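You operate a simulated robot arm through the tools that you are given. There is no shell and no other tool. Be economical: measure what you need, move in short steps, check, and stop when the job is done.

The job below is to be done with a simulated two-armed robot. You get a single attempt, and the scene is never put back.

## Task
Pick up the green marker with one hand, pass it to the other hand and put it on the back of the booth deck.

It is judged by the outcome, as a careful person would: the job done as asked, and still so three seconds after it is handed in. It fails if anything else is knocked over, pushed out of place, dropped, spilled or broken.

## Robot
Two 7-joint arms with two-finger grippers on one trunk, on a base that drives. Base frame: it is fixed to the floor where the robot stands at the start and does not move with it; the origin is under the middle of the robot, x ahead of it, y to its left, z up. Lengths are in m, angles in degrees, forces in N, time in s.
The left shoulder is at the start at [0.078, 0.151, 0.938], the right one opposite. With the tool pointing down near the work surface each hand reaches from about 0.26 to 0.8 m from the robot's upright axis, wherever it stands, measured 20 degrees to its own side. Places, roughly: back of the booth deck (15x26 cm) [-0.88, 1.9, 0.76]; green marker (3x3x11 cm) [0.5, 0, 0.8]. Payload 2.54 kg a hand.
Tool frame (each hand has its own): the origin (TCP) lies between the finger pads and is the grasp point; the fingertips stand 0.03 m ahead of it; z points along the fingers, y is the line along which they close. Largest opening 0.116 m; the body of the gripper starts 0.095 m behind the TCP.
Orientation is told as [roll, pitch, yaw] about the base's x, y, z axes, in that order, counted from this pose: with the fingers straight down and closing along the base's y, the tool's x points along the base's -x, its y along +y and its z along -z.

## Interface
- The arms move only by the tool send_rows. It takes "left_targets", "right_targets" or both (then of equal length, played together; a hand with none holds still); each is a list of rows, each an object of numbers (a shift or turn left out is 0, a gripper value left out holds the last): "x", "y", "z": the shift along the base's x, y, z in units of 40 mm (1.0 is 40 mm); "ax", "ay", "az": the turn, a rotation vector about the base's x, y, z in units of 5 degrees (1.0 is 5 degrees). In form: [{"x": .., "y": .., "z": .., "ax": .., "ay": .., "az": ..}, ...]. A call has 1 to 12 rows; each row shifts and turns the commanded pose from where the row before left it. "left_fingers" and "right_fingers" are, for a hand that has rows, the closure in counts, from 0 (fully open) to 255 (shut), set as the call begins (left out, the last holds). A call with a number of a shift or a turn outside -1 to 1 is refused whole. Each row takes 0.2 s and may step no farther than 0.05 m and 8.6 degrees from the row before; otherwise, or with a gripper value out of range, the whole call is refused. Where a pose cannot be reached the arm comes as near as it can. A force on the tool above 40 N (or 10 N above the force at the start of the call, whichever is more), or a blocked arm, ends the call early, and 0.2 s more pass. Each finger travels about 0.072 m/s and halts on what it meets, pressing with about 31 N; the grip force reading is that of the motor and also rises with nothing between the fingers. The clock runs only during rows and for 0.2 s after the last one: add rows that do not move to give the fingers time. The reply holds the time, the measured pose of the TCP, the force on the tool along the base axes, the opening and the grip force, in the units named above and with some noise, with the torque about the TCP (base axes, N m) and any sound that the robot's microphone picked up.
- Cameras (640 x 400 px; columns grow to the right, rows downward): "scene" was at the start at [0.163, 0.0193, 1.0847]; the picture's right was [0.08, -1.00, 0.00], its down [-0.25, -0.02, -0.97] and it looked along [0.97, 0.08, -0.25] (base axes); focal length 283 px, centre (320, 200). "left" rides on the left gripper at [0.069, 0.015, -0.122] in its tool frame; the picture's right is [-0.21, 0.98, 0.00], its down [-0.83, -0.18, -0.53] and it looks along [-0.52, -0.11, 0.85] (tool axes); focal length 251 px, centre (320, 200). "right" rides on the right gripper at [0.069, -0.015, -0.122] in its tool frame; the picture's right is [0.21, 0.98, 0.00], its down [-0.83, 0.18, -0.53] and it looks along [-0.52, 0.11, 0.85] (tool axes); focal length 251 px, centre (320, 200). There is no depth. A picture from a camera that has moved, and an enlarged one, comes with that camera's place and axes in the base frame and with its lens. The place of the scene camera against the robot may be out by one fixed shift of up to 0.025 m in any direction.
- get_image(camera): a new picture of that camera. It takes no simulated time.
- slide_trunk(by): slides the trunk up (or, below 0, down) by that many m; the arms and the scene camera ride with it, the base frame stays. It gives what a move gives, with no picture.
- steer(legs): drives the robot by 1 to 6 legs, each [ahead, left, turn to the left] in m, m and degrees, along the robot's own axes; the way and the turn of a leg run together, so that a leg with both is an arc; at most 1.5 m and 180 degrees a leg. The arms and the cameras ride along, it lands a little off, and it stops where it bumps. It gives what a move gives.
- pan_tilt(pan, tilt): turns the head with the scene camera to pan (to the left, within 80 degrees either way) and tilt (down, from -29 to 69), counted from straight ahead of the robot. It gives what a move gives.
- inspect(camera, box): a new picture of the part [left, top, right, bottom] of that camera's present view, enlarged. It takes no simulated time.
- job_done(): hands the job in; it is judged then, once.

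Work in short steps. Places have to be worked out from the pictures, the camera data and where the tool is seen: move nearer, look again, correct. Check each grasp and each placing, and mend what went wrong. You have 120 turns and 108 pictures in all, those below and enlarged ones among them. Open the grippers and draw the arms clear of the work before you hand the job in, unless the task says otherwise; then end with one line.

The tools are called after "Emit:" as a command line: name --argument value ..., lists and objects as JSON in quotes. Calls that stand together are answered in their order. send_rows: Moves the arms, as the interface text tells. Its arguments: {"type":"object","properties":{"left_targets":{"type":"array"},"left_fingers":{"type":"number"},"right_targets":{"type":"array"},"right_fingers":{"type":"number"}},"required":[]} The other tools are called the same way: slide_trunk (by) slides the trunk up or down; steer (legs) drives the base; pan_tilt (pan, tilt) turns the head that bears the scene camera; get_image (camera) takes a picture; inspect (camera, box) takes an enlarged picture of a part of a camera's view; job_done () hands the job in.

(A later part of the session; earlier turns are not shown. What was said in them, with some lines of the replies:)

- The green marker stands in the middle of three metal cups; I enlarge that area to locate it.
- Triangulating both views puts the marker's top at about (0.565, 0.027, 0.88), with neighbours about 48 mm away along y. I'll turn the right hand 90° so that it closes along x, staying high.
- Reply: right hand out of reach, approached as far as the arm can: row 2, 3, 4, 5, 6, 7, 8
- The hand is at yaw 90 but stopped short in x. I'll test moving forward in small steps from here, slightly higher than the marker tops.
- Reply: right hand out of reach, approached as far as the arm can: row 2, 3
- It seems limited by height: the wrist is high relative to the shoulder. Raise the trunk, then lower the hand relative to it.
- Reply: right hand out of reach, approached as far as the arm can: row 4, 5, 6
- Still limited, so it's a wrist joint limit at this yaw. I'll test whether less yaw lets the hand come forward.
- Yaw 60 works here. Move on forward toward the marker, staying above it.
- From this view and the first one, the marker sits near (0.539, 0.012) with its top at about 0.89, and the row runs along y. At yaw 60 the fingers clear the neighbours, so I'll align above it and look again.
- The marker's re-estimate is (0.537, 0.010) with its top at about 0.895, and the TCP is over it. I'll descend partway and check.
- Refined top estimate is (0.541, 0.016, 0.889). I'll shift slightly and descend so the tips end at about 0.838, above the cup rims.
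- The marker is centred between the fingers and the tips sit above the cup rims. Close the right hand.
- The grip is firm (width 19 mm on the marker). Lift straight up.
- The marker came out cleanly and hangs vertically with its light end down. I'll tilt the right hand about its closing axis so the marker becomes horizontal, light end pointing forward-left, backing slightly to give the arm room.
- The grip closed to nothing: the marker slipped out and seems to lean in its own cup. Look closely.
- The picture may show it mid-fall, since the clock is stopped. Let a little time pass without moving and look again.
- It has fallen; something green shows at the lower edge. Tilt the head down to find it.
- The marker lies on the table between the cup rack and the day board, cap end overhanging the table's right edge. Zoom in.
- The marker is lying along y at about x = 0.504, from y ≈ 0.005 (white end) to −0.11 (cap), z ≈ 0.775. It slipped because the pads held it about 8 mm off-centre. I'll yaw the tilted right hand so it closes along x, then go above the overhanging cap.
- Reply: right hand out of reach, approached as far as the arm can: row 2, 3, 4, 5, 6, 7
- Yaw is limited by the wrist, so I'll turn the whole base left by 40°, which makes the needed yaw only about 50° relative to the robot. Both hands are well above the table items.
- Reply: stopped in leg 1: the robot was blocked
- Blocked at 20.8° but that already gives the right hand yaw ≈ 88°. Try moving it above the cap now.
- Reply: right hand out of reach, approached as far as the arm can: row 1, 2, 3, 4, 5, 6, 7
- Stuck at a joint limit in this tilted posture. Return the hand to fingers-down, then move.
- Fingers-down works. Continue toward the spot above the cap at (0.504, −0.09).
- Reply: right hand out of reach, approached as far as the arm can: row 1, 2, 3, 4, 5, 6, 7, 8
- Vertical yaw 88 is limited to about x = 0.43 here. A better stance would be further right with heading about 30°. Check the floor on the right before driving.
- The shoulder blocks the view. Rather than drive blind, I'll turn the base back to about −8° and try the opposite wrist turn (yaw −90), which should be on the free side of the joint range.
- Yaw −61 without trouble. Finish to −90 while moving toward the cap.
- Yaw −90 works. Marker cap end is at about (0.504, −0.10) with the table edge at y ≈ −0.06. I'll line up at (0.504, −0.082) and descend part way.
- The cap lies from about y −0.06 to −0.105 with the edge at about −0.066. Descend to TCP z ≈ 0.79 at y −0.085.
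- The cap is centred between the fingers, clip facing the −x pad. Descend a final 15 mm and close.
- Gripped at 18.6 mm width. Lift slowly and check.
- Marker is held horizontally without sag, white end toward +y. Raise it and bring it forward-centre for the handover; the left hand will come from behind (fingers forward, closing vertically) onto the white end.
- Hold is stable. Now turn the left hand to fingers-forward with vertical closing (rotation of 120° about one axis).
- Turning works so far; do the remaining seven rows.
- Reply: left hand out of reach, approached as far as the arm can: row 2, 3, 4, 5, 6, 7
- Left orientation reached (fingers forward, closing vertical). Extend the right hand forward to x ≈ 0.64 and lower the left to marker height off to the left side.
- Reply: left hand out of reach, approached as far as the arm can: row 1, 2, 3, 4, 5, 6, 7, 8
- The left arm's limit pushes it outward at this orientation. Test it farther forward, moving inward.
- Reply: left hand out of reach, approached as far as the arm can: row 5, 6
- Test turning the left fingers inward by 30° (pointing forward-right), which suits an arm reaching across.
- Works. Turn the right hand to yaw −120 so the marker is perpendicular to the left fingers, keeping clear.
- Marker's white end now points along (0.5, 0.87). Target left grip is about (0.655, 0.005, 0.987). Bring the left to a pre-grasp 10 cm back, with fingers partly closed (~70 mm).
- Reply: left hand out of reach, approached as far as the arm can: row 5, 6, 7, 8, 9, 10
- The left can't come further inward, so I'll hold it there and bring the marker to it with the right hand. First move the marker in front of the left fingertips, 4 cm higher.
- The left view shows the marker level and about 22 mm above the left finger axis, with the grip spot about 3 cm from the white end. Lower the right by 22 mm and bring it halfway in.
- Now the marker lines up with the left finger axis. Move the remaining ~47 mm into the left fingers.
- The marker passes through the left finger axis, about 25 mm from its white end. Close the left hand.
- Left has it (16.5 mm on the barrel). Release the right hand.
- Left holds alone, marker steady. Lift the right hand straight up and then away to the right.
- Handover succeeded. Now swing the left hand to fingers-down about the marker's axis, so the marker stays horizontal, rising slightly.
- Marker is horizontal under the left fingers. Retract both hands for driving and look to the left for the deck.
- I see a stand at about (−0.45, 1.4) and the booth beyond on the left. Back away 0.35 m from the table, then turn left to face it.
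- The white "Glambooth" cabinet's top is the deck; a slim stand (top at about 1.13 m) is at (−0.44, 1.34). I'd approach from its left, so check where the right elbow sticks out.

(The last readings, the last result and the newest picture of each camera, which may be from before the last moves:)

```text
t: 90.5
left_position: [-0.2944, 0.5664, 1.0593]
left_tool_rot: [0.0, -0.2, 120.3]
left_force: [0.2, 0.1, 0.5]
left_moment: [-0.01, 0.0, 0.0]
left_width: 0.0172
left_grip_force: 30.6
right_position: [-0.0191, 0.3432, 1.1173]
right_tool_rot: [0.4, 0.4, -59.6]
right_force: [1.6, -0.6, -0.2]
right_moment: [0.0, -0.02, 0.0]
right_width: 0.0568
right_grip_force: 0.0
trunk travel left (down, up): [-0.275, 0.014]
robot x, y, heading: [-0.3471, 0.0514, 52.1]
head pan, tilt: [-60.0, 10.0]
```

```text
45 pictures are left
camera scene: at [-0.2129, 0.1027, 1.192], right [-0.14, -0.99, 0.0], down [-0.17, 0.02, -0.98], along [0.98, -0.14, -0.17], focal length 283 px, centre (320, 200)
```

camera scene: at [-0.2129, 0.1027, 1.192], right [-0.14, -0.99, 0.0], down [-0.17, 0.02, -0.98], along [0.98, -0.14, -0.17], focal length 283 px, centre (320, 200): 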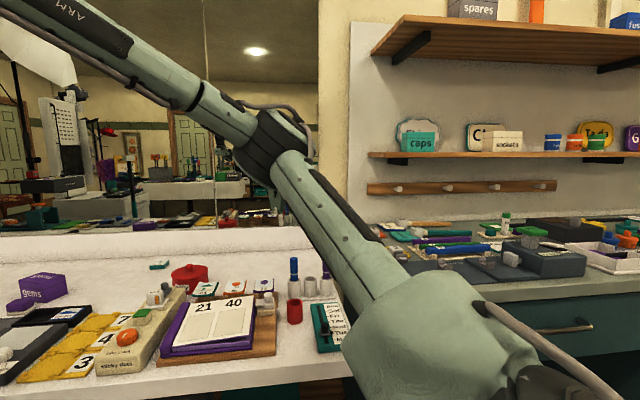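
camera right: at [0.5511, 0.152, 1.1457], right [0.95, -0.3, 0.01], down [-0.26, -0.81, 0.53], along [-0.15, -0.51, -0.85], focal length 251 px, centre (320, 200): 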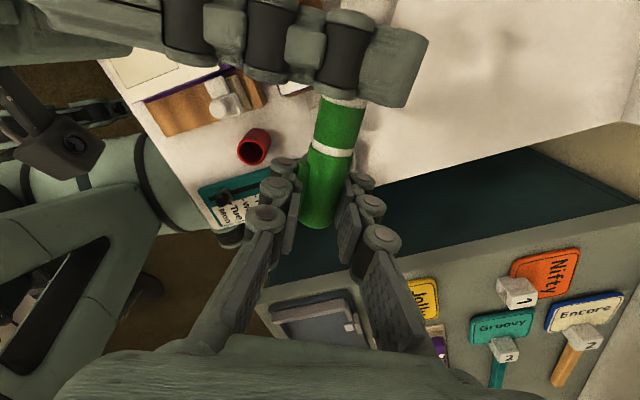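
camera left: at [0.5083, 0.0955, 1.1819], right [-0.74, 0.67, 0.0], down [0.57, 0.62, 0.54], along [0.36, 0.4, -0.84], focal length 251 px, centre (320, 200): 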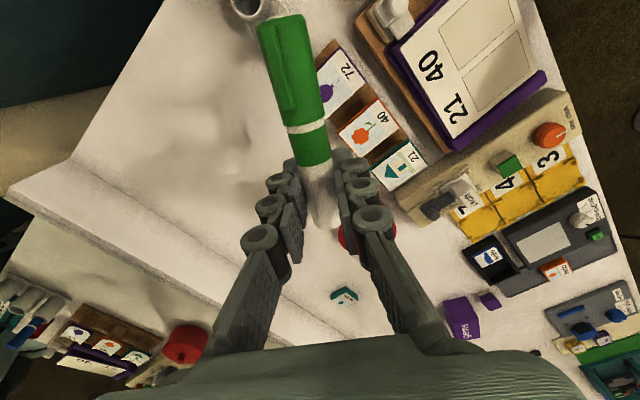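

The right elbow is only ~0.34 m to the side, so passing left of the stand works. Drive leftwards first, staying well in front of the cabinet, then look.

Emit:
steer --legs '[[0.08, 0.82, 0]]'

Emit:
pan_tilt --pan 35 --tilt 28

Emit:
get_image --camera "scene"

```text
t: 98.8
left_position: [-0.9036, 1.1384, 1.0586]
left_tool_rot: [0.0, -0.1, 120.7]
left_force: [-0.2, 0.4, -0.9]
left_moment: [0.0, -0.03, -0.03]
left_width: 0.0166
left_grip_force: 31.2
right_position: [-0.6251, 0.9171, 1.1171]
right_tool_rot: [0.4, 0.4, -59.3]
right_force: [-0.3, 0.1, 0.3]
right_moment: [-0.02, 0.02, 0.0]
right_width: 0.0566
right_grip_force: 0.1
trunk travel left (down, up): [-0.275, 0.014]
robot x, y, heading: [-0.953, 0.624, 52.1]
head pan, tilt: [-60.0, 10.0]
```

```text
t: 100.5
left_position: [-0.9027, 1.1385, 1.0587]
left_tool_rot: [-0.1, -0.3, 120.6]
left_force: [0.1, 0.1, 0.3]
left_moment: [0.02, 0.0, -0.01]
left_width: 0.0172
left_grip_force: 31.2
right_position: [-0.6248, 0.9171, 1.118]
right_tool_rot: [0.4, 0.4, -59.4]
right_force: [0.2, 0.8, 0.5]
right_moment: [0.0, -0.01, 0.03]
right_width: 0.0568
right_grip_force: 0.0
trunk travel left (down, up): [-0.275, 0.014]
robot x, y, heading: [-0.9553, 0.6206, 52.2]
head pan, tilt: [35.0, 28.0]
```

```text
44 pictures are left
camera scene: at [-0.9062, 0.7783, 1.1628], right [1.0, -0.05, 0.0], down [-0.02, -0.47, -0.88], along [0.04, 0.88, -0.47], focal length 283 px, centre (320, 200)
```

scene: 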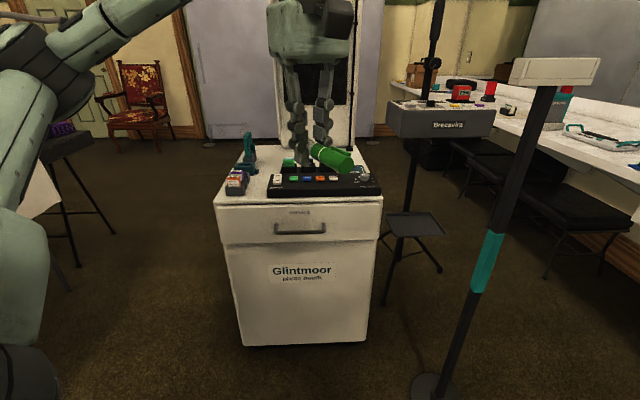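

The deck top spans x ≈ −1.19 to −0.67 from y ≈ 1.53 back, with a control panel at its front and the back area clear-looking. Turn 13° left and approach to about (−1.07, 1.2).

Emit:
steer --legs '[[0, 0, 13], [0.477, 0.348, 0]]'

Emit:
pan_tilt --pan 10 --tilt 35

Emit:
get_image --camera "scene"

Emit:
get_image --camera "left"

```text
t: 104.8
left_position: [-1.1248, 1.6685, 1.0591]
left_tool_rot: [0.1, -0.4, 133.5]
left_force: [0.9, 0.2, 0.3]
left_moment: [0.06, 0.03, -0.02]
left_width: 0.017
left_grip_force: 30.4
right_position: [-0.8061, 1.5138, 1.1179]
right_tool_rot: [0.6, 0.5, -46.5]
right_force: [0.0, 0.0, 0.3]
right_moment: [0.01, 0.02, 0.04]
right_width: 0.0567
right_grip_force: 0.1
trunk travel left (down, up): [-0.275, 0.014]
robot x, y, heading: [-1.0608, 1.1538, 65.1]
head pan, tilt: [35.0, 28.0]
stopped in leg 2: the robot was blocked; the commanded pose is now the measured one
```

```text
t: 105.7
left_position: [-1.1244, 1.6693, 1.0597]
left_tool_rot: [0.1, -0.1, 133.5]
left_force: [0.3, -0.2, -0.8]
left_moment: [0.0, -0.01, -0.01]
left_width: 0.0169
left_grip_force: 30.5
right_position: [-0.8051, 1.5149, 1.1187]
right_tool_rot: [0.4, 0.4, -46.4]
right_force: [0.1, -0.3, -0.4]
right_moment: [-0.04, 0.0, -0.03]
right_width: 0.0563
right_grip_force: 0.1
trunk travel left (down, up): [-0.275, 0.014]
robot x, y, heading: [-1.062, 1.1528, 65.2]
head pan, tilt: [10.0, 35.0]
```

```text
43 pictures are left
camera scene: at [-1.007, 1.3119, 1.1519], right [0.97, -0.26, 0.0], down [-0.15, -0.55, -0.82], along [0.21, 0.79, -0.57], focal length 283 px, centre (320, 200)
```

scene: 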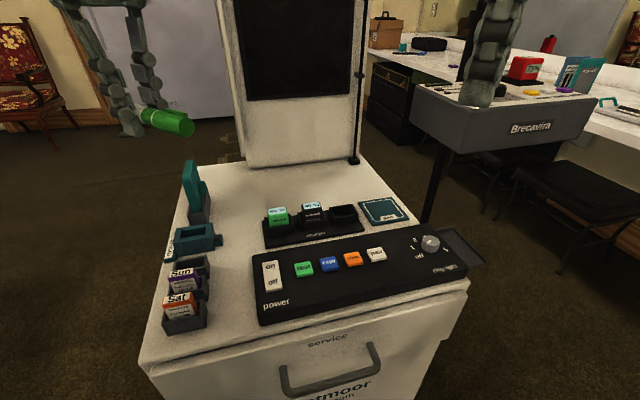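

```text
42 pictures are left
camera left: at [-1.0872, 1.6088, 1.1809], right [-0.86, -0.52, 0.0], down [-0.44, 0.72, 0.54], along [-0.28, 0.46, -0.84], focal length 251 px, centre (320, 200)
```

left: 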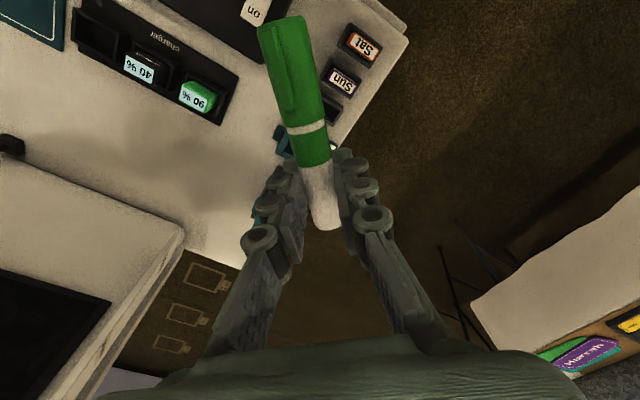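

Stopped touching the cabinet front, nothing moved. The clear back strip is y ≈ 1.84–2.03; I'll lay the marker around (−0.88, 1.92). Move the left hand over, adding 20° yaw, and draw the right hand back a little.

Emit:
send_rows --left_targets '[{"az": 1, "y": 0.5}, {"az": 1, "y": 0.5}, {"az": 1, "y": 0.5}, {"az": 1, "y": 0.5}, {"x": 0.6, "y": 0.5}, {"x": 0.6, "y": 0.5}, {"x": 0.6, "y": 0.5}, {"x": 0.6, "y": 0.5}, {"x": 0.6, "y": 0.5}, {"x": 0.6, "y": 0.5}, {"x": 0.6, "y": 0.5}, {"x": 0.6, "y": 0.5}]' --right_targets '[{"y": -0.5}, {"y": -0.5}, {"y": -0.5}, {"y": -0.5}, {}, {}, {}, {}, {}, {}, {}, {}]'

Emit:
get_image --camera "scene"

Emit:
get_image --camera "left"

```text
t: 108.3
left_position: [-0.9397, 1.8925, 1.0543]
left_tool_rot: [0.1, 0.0, 153.3]
left_force: [-1.1, 1.6, -0.8]
left_moment: [-0.03, -0.09, 0.0]
left_width: 0.0167
left_grip_force: 30.8
left hand out of reach, approached as far as the arm can: row 12
right_position: [-0.8044, 1.4361, 1.1184]
right_tool_rot: [0.4, 0.3, -46.5]
right_force: [-0.4, 0.4, 0.2]
right_moment: [-0.05, -0.06, 0.01]
right_width: 0.0569
right_grip_force: 0.0
trunk travel left (down, up): [-0.275, 0.014]
robot x, y, heading: [-1.0571, 1.151, 65.0]
head pan, tilt: [10.0, 35.0]
```

```text
41 pictures are left
camera scene: at [-1.008, 1.313, 1.1516], right [0.97, -0.26, 0.0], down [-0.15, -0.56, -0.82], along [0.21, 0.79, -0.57], focal length 283 px, centre (320, 200)
```

scene: 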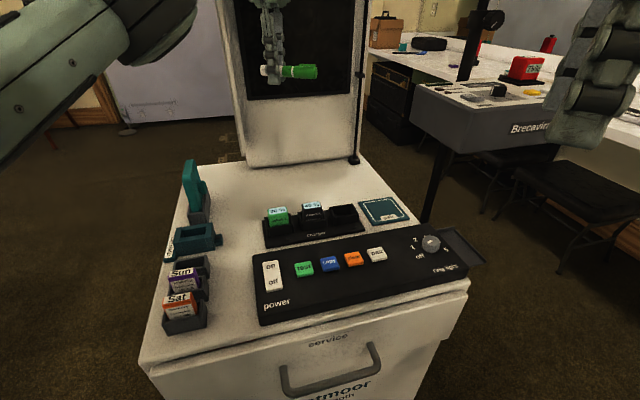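

```text
40 pictures are left
camera left: at [-0.884, 1.8485, 1.1769], right [-0.63, -0.78, 0.0], down [-0.66, 0.53, 0.53], along [-0.42, 0.33, -0.85], focal length 251 px, centre (320, 200)
```

left: 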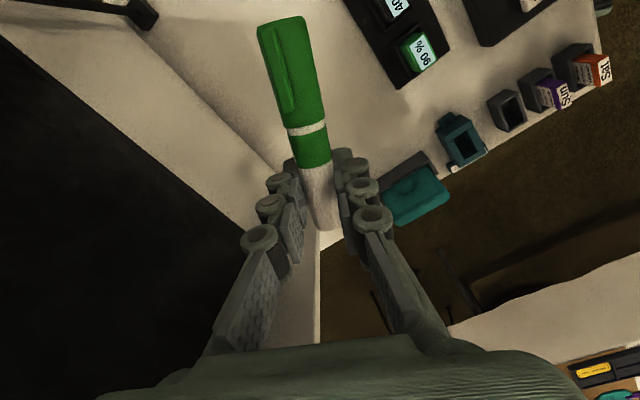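

Close to target and at the reach limit at this height; lower is easier. Descend toward z ≈ 0.86 while shifting another few centimetres right/back.

Emit:
send_rows --left_targets '[{"z": -0.7}, {"z": -0.7}, {"z": -0.7}, {"z": -0.7, "x": 0.2, "y": 0.2}, {"z": -0.7, "x": 0.3, "y": 0.4}, {"z": -0.7, "x": 0.3, "y": 0.4}, {"z": -0.6}, {}]'

Emit:
get_image --camera "scene"

Emit:
get_image --camera "left"

```text
t: 110.1
left_position: [-0.9087, 1.9269, 0.8621]
left_tool_rot: [0.2, -0.1, 153.3]
left_force: [-0.9, -0.3, -0.5]
left_moment: [0.02, -0.02, 0.03]
left_width: 0.017
left_grip_force: 31.3
left hand out of reach, approached as far as the arm can: row 6
right_position: [-0.805, 1.4349, 1.1187]
right_tool_rot: [0.4, 0.4, -46.4]
right_force: [-0.3, -0.4, -0.1]
right_moment: [0.0, 0.0, 0.01]
right_width: 0.0565
right_grip_force: 0.1
trunk travel left (down, up): [-0.275, 0.014]
robot x, y, heading: [-1.0608, 1.1545, 65.2]
head pan, tilt: [10.0, 35.0]
```

```text
39 pictures are left
camera scene: at [-1.007, 1.3119, 1.1519], right [0.97, -0.26, 0.0], down [-0.15, -0.55, -0.82], along [0.21, 0.79, -0.57], focal length 283 px, centre (320, 200)
```

scene: 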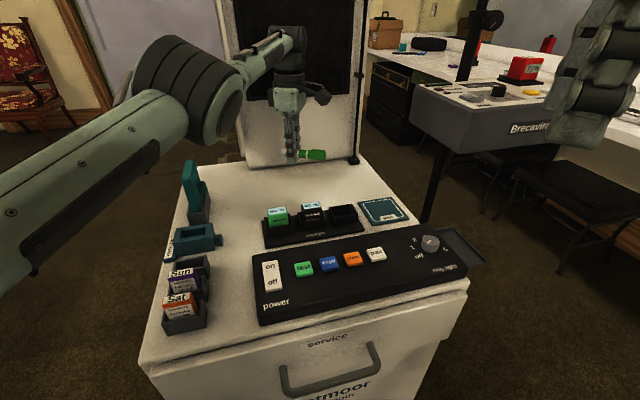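

```text
38 pictures are left
camera left: at [-0.8526, 1.8822, 0.9845], right [-0.63, -0.78, 0.0], down [-0.65, 0.53, 0.54], along [-0.42, 0.33, -0.84], focal length 251 px, centre (320, 200)
```

left: 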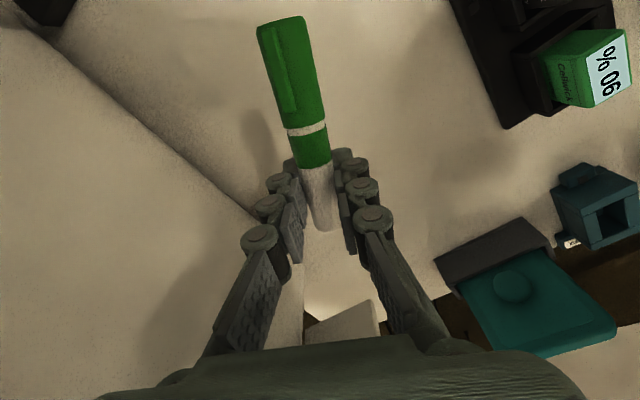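

Marker centre is now about (−0.881, 1.914), with clear deck below and the screen 11 cm behind. Descend to z ≈ 0.80.

Emit:
send_rows --left_targets '[{"z": -0.4}, {"z": -0.4}, {"z": -0.4}, {"z": -0.3}, {}]'

Emit:
inspect --camera "scene" --box '[220, 100, 400, 240]'

Emit:
get_image --camera "left"

```text
t: 111.3
left_position: [-0.9075, 1.9287, 0.8025]
left_tool_rot: [0.2, -0.1, 153.5]
left_force: [-0.5, -0.9, -0.5]
left_moment: [0.01, 0.02, 0.01]
left_width: 0.0167
left_grip_force: 31.0
left hand out of reach, approached as far as the arm can: row 1
right_position: [-0.805, 1.4348, 1.1184]
right_tool_rot: [0.4, 0.4, -46.4]
right_force: [0.8, 0.2, 0.5]
right_moment: [0.02, 0.01, -0.01]
right_width: 0.0566
right_grip_force: 0.0
trunk travel left (down, up): [-0.275, 0.014]
robot x, y, heading: [-1.06, 1.1511, 65.3]
head pan, tilt: [10.0, 35.0]
```

```text
2.86 times, centred on (310, 170) of scene
camera zoom: at [-1.0069, 1.3118, 1.1519], right [0.97, -0.26, 0.0], down [-0.15, -0.55, -0.82], along [0.21, 0.79, -0.57], focal length 809 px, centre (349, 286)
```

zoom: 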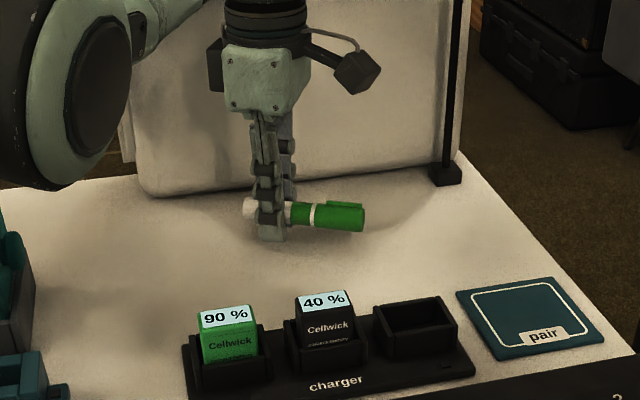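

```text
36 pictures are left
camera left: at [-0.852, 1.885, 0.925], right [-0.63, -0.78, 0.0], down [-0.66, 0.53, 0.54], along [-0.42, 0.33, -0.84], focal length 251 px, centre (320, 200)
```

left: 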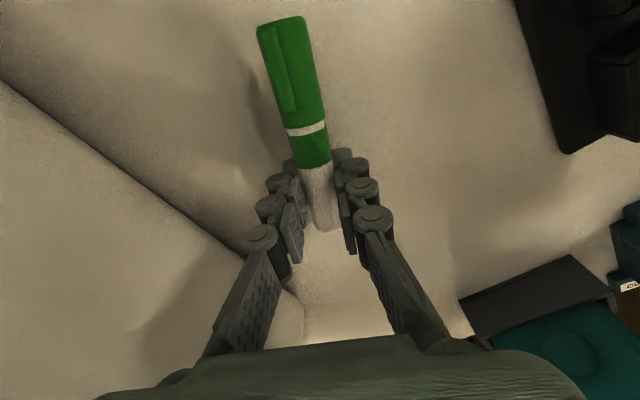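

Fingertips are nearly on the deck. Go down in 2 mm steps, watching the force.

Emit:
send_rows --left_targets '[{"z": -0.06}, {"z": -0.06}, {"z": -0.06}, {}]'

```text
t: 112.3
left_position: [-0.9085, 1.9292, 0.796]
left_tool_rot: [0.2, -0.2, 153.5]
left_force: [0.7, 0.2, -0.6]
left_moment: [0.02, 0.0, 0.04]
left_width: 0.0167
left_grip_force: 30.8
right_position: [-0.8046, 1.4334, 1.1173]
right_tool_rot: [0.4, 0.3, -46.5]
right_force: [0.2, 0.6, -0.3]
right_moment: [0.02, 0.03, -0.04]
right_width: 0.0569
right_grip_force: 0.0
trunk travel left (down, up): [-0.275, 0.014]
robot x, y, heading: [-1.059, 1.1547, 65.1]
head pan, tilt: [10.0, 35.0]
```

No contact yet; three more small steps.

Emit:
send_rows --left_targets '[{"z": -0.06}, {"z": -0.06}, {}]'

Emit:
inspect --camera "scene" --box '[270, 130, 350, 190]'

```text
t: 113.1
left_position: [-0.9085, 1.93, 0.791]
left_tool_rot: [0.1, -0.2, 153.6]
left_force: [0.2, -0.4, -0.1]
left_moment: [0.0, 0.05, 0.02]
left_width: 0.017
left_grip_force: 31.3
right_position: [-0.8051, 1.4353, 1.1167]
right_tool_rot: [0.4, 0.4, -46.5]
right_force: [-0.8, -0.4, -0.8]
right_moment: [0.01, -0.01, 0.04]
right_width: 0.0568
right_grip_force: 0.0
trunk travel left (down, up): [-0.275, 0.014]
robot x, y, heading: [-1.0606, 1.1531, 65.1]
head pan, tilt: [10.0, 35.0]
```

```text
6.67 times, centred on (310, 160) of scene
camera zoom: at [-1.0069, 1.3119, 1.1519], right [0.97, -0.26, 0.0], down [-0.15, -0.55, -0.82], along [0.21, 0.79, -0.57], focal length 1887 px, centre (387, 467)
```

zoom: 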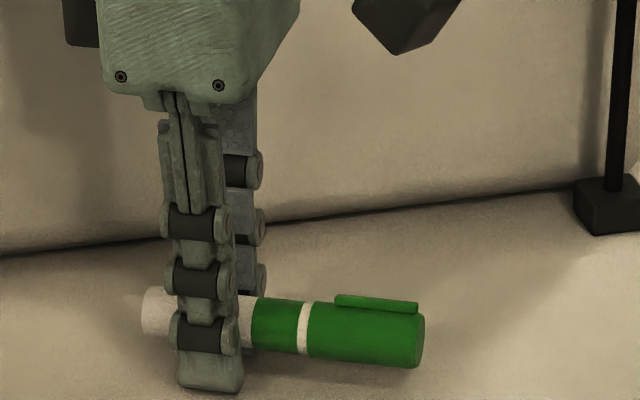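

Still no contact, but the marker is very near the deck. Continue in small steps.

Emit:
send_rows --left_targets '[{"z": -0.06}, {"z": -0.06}, {"z": -0.06}, {}]'

```text
t: 114.1
left_position: [-0.9092, 1.9287, 0.7898]
left_tool_rot: [-0.4, -0.3, 153.5]
left_force: [-2.2, -2.5, 21.1]
left_moment: [-0.28, 0.09, -0.07]
left_width: 0.0172
left_grip_force: 31.7
right_position: [-0.8043, 1.4315, 1.1189]
right_tool_rot: [0.6, 0.5, -46.4]
right_force: [0.5, -0.2, -0.1]
right_moment: [-0.01, -0.01, -0.03]
right_width: 0.0567
right_grip_force: 0.0
trunk travel left (down, up): [-0.275, 0.014]
robot x, y, heading: [-1.0617, 1.1531, 65.0]
head pan, tilt: [10.0, 35.0]
```

Fingertips touch the deck. Ease up a little and open partway so the fingers still flank the marker.

Emit:
send_rows --left_targets '[{"z": 0.15}, {}]'

Emit:
send_rows --left_targets '[{}, {}, {}, {}, {}]' --left_fingers 170

Emit:
inspect --camera "scene" --box '[250, 110, 370, 200]'

Emit:
get_image --camera "left"

```text
t: 114.7
left_position: [-0.9077, 1.9276, 0.7891]
left_tool_rot: [0.1, -0.2, 153.6]
left_force: [2.7, 3.8, 6.5]
left_moment: [0.12, -0.09, 0.0]
left_width: 0.0171
left_grip_force: 31.2
right_position: [-0.8053, 1.4343, 1.1186]
right_tool_rot: [0.4, 0.4, -46.5]
right_force: [0.7, 0.6, 0.7]
right_moment: [-0.02, -0.02, -0.03]
right_width: 0.0567
right_grip_force: 0.1
trunk travel left (down, up): [-0.275, 0.014]
robot x, y, heading: [-1.0624, 1.154, 65.2]
head pan, tilt: [10.0, 35.0]
```

```text
t: 115.9
left_position: [-0.9085, 1.9285, 0.7903]
left_tool_rot: [0.2, -0.2, 153.5]
left_force: [0.3, -0.6, 1.6]
left_moment: [0.02, 0.01, -0.04]
left_width: 0.0386
left_grip_force: 0.0
right_position: [-0.8045, 1.4348, 1.1183]
right_tool_rot: [0.5, 0.4, -46.6]
right_force: [0.2, -0.1, -0.2]
right_moment: [-0.01, 0.01, 0.04]
right_width: 0.0568
right_grip_force: 0.1
trunk travel left (down, up): [-0.275, 0.014]
robot x, y, heading: [-1.059, 1.1505, 65.3]
head pan, tilt: [10.0, 35.0]
```

```text
4.44 times, centred on (310, 155) of scene
camera zoom: at [-1.0069, 1.3118, 1.1518], right [0.97, -0.26, 0.0], down [-0.15, -0.55, -0.82], along [0.21, 0.79, -0.57], focal length 1258 px, centre (364, 400)
```

zoom: 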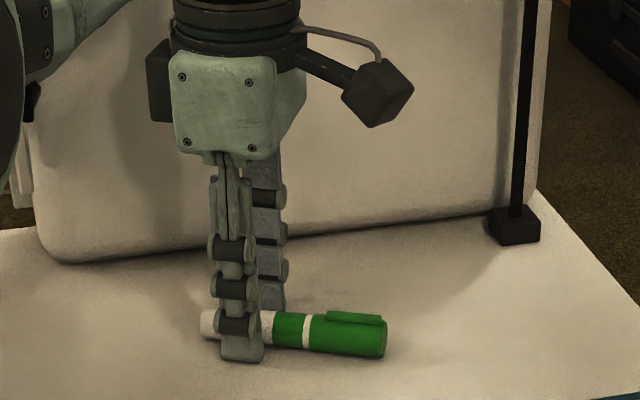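

```text
33 pictures are left
camera left: at [-0.8522, 1.8849, 0.912], right [-0.63, -0.78, 0.0], down [-0.66, 0.53, 0.54], along [-0.42, 0.33, -0.84], focal length 251 px, centre (320, 200)
```

left: 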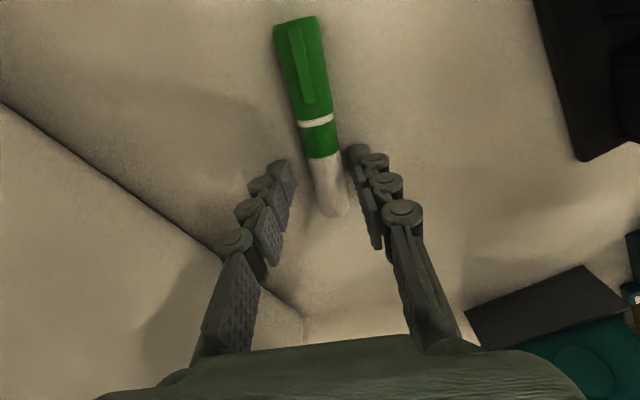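

The marker rests on the deck between the open fingers. Open slightly more and lift straight up.

Emit:
send_rows --left_targets '[{}, {}, {"z": 0.3}, {"z": 0.4}, {"z": 0.5}, {"z": 0.6}, {"z": 0.6}, {"z": 0.6}, {"z": 0.6}]' --left_fingers 140

Emit:
get_image --camera "left"

```text
t: 117.9
left_position: [-0.9136, 1.9191, 0.9315]
left_tool_rot: [0.2, -0.1, 153.6]
left_force: [0.2, -0.5, -0.5]
left_moment: [-0.01, 0.01, -0.01]
left_width: 0.0524
left_grip_force: 0.1
left hand out of reach, approached as far as the arm can: row 7, 8, 9
right_position: [-0.8042, 1.435, 1.1182]
right_tool_rot: [0.3, 0.4, -46.5]
right_force: [-0.6, 0.2, -0.1]
right_moment: [0.01, 0.01, -0.03]
right_width: 0.0569
right_grip_force: 0.0
trunk travel left (down, up): [-0.275, 0.014]
robot x, y, heading: [-1.0635, 1.148, 65.0]
head pan, tilt: [10.0, 35.0]
```

```text
32 pictures are left
camera left: at [-0.8577, 1.8744, 1.0544], right [-0.63, -0.78, 0.0], down [-0.66, 0.53, 0.54], along [-0.42, 0.34, -0.84], focal length 251 px, centre (320, 200)
```

left: 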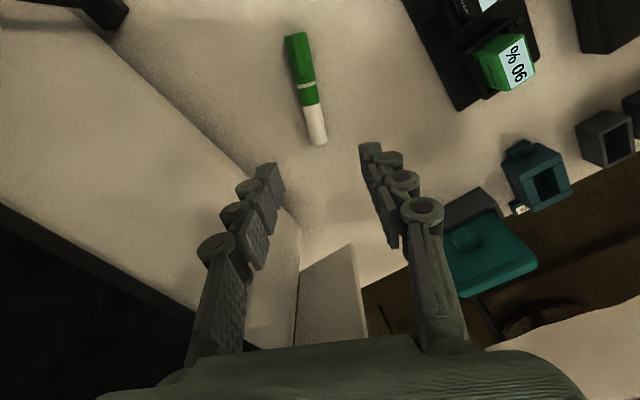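

Marker stays in place. Raise and draw the left arm back clear of the deck and open both hands.

Emit:
send_rows --left_targets '[{"z": 0.5, "y": -0.2}, {"z": 0.6, "y": -0.3}, {"z": 0.6, "y": -0.4}, {"y": -0.7, "x": -0.3}, {"y": -0.7, "x": -0.3}, {"y": -0.7, "x": -0.3}, {"y": -0.7, "x": -0.3}, {"y": -0.7, "x": -0.3}, {"y": -0.7, "x": -0.3}, {}]' --right_targets '[{}, {}, {}, {}, {}, {}, {}, {}, {}, {}]' --left_fingers 0 --right_fingers 0

Emit:
get_image --camera "scene"

```text
t: 120.1
left_position: [-0.9378, 1.8625, 1.0105]
left_tool_rot: [0.1, -0.2, 153.6]
left_force: [1.0, -0.2, -0.3]
left_moment: [0.01, 0.03, 0.03]
left_width: 0.1158
left_grip_force: 0.1
left hand out of reach, approached as far as the arm can: row 2, 4, 5, 6, 7, 8, 9
right_position: [-0.8049, 1.4354, 1.117]
right_tool_rot: [0.4, 0.3, -46.4]
right_force: [0.2, -0.2, 0.0]
right_moment: [-0.03, -0.03, -0.02]
right_width: 0.1162
right_grip_force: 0.1
trunk travel left (down, up): [-0.275, 0.014]
robot x, y, heading: [-1.0625, 1.1539, 65.2]
head pan, tilt: [10.0, 35.0]
```

```text
31 pictures are left
camera scene: at [-1.0068, 1.3118, 1.1519], right [0.97, -0.26, 0.0], down [-0.15, -0.55, -0.82], along [0.21, 0.79, -0.57], focal length 283 px, centre (320, 200)
```

scene: 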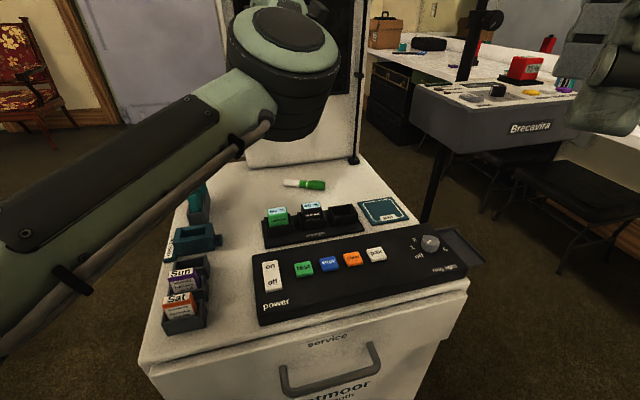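

The marker lies on the back of the deck. The left arm is stalled at a limit; undo the yaw and retract further.

Emit:
send_rows --left_targets '[{"az": -1}, {"az": -1}, {"az": -1}, {"az": -1}, {"az": -1}, {"y": -0.5, "x": -0.5}, {"y": -0.5, "x": -0.5}, {"y": -0.5, "x": -0.5}, {"y": -0.5, "x": -0.5}, {"y": -0.5, "x": -0.5}, {"y": -0.5}, {}]'

Emit:
get_image --camera "scene"

```text
t: 122.7
left_position: [-0.9679, 1.8599, 1.043]
left_tool_rot: [0.1, -0.3, 128.5]
left_force: [-0.2, 0.1, -0.2]
left_moment: [-0.01, 0.01, -0.02]
left_width: 0.1163
left_grip_force: 0.1
left hand out of reach, approached as far as the arm can: row 6, 7, 8, 9, 10, 11
right_position: [-0.8054, 1.433, 1.1179]
right_tool_rot: [0.4, 0.4, -46.5]
right_force: [0.4, 0.2, -0.1]
right_moment: [0.03, 0.01, -0.04]
right_width: 0.1159
right_grip_force: 0.0
trunk travel left (down, up): [-0.275, 0.014]
robot x, y, heading: [-1.0582, 1.1514, 65.0]
head pan, tilt: [10.0, 35.0]
```

```text
30 pictures are left
camera scene: at [-1.007, 1.3118, 1.1519], right [0.97, -0.26, 0.0], down [-0.15, -0.55, -0.82], along [0.21, 0.79, -0.57], focal length 283 px, centre (320, 200)
```

scene: 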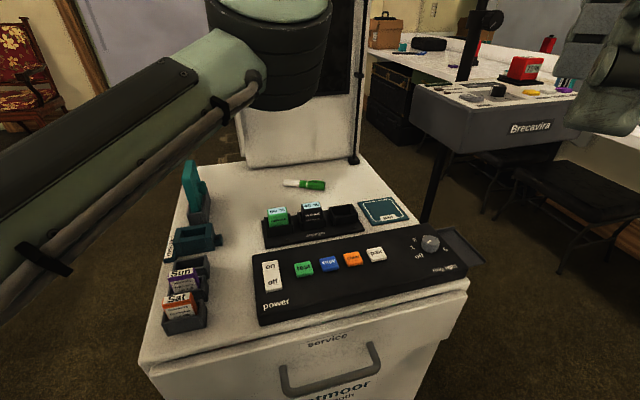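

The arm is clear above the deck at z ≈ 1.04; I'll simply back the base away (straight −y), which draws both arms off and away from the stand.

Emit:
steer --legs '[[-0.4, -0.2, 0]]'

Emit:
get_image --camera "scene"

```text
t: 125.4
left_position: [-0.9576, 1.4149, 1.0428]
left_tool_rot: [-0.1, -0.2, 128.5]
left_force: [-0.4, -0.7, 0.5]
left_moment: [0.02, 0.0, 0.0]
left_width: 0.1162
left_grip_force: 0.1
right_position: [-0.7942, 0.9886, 1.1195]
right_tool_rot: [0.4, 0.4, -46.5]
right_force: [0.7, -0.1, -0.1]
right_moment: [0.03, 0.0, -0.01]
right_width: 0.1161
right_grip_force: 0.1
trunk travel left (down, up): [-0.275, 0.014]
robot x, y, heading: [-1.049, 0.7042, 65.1]
head pan, tilt: [10.0, 35.0]
```

```text
29 pictures are left
camera scene: at [-0.9959, 0.8658, 1.1519], right [0.97, -0.26, 0.0], down [-0.15, -0.55, -0.82], along [0.21, 0.79, -0.57], focal length 283 px, centre (320, 200)
```

scene: 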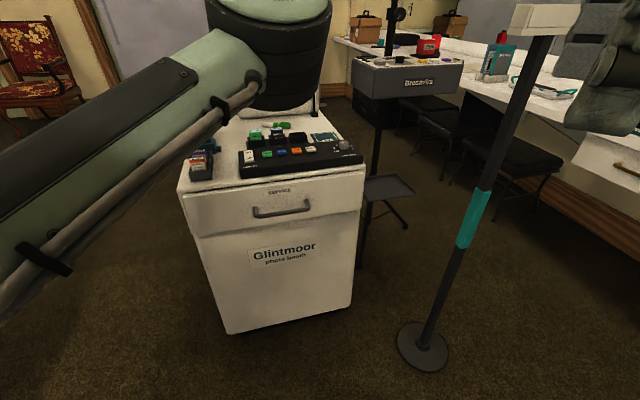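

Everything is in place: the marker lies on the back of the deck, the stand and cabinet are undisturbed, and both open hands are clear. Handing the job in.

Emit:
job_done

```text
The job is handed in.
```

The green marker went from the right hand to the left and now lies on the back of the booth deck. It slipped from my first grip onto the table, and I picked it up again before passing it over; nothing else appears to have moved.
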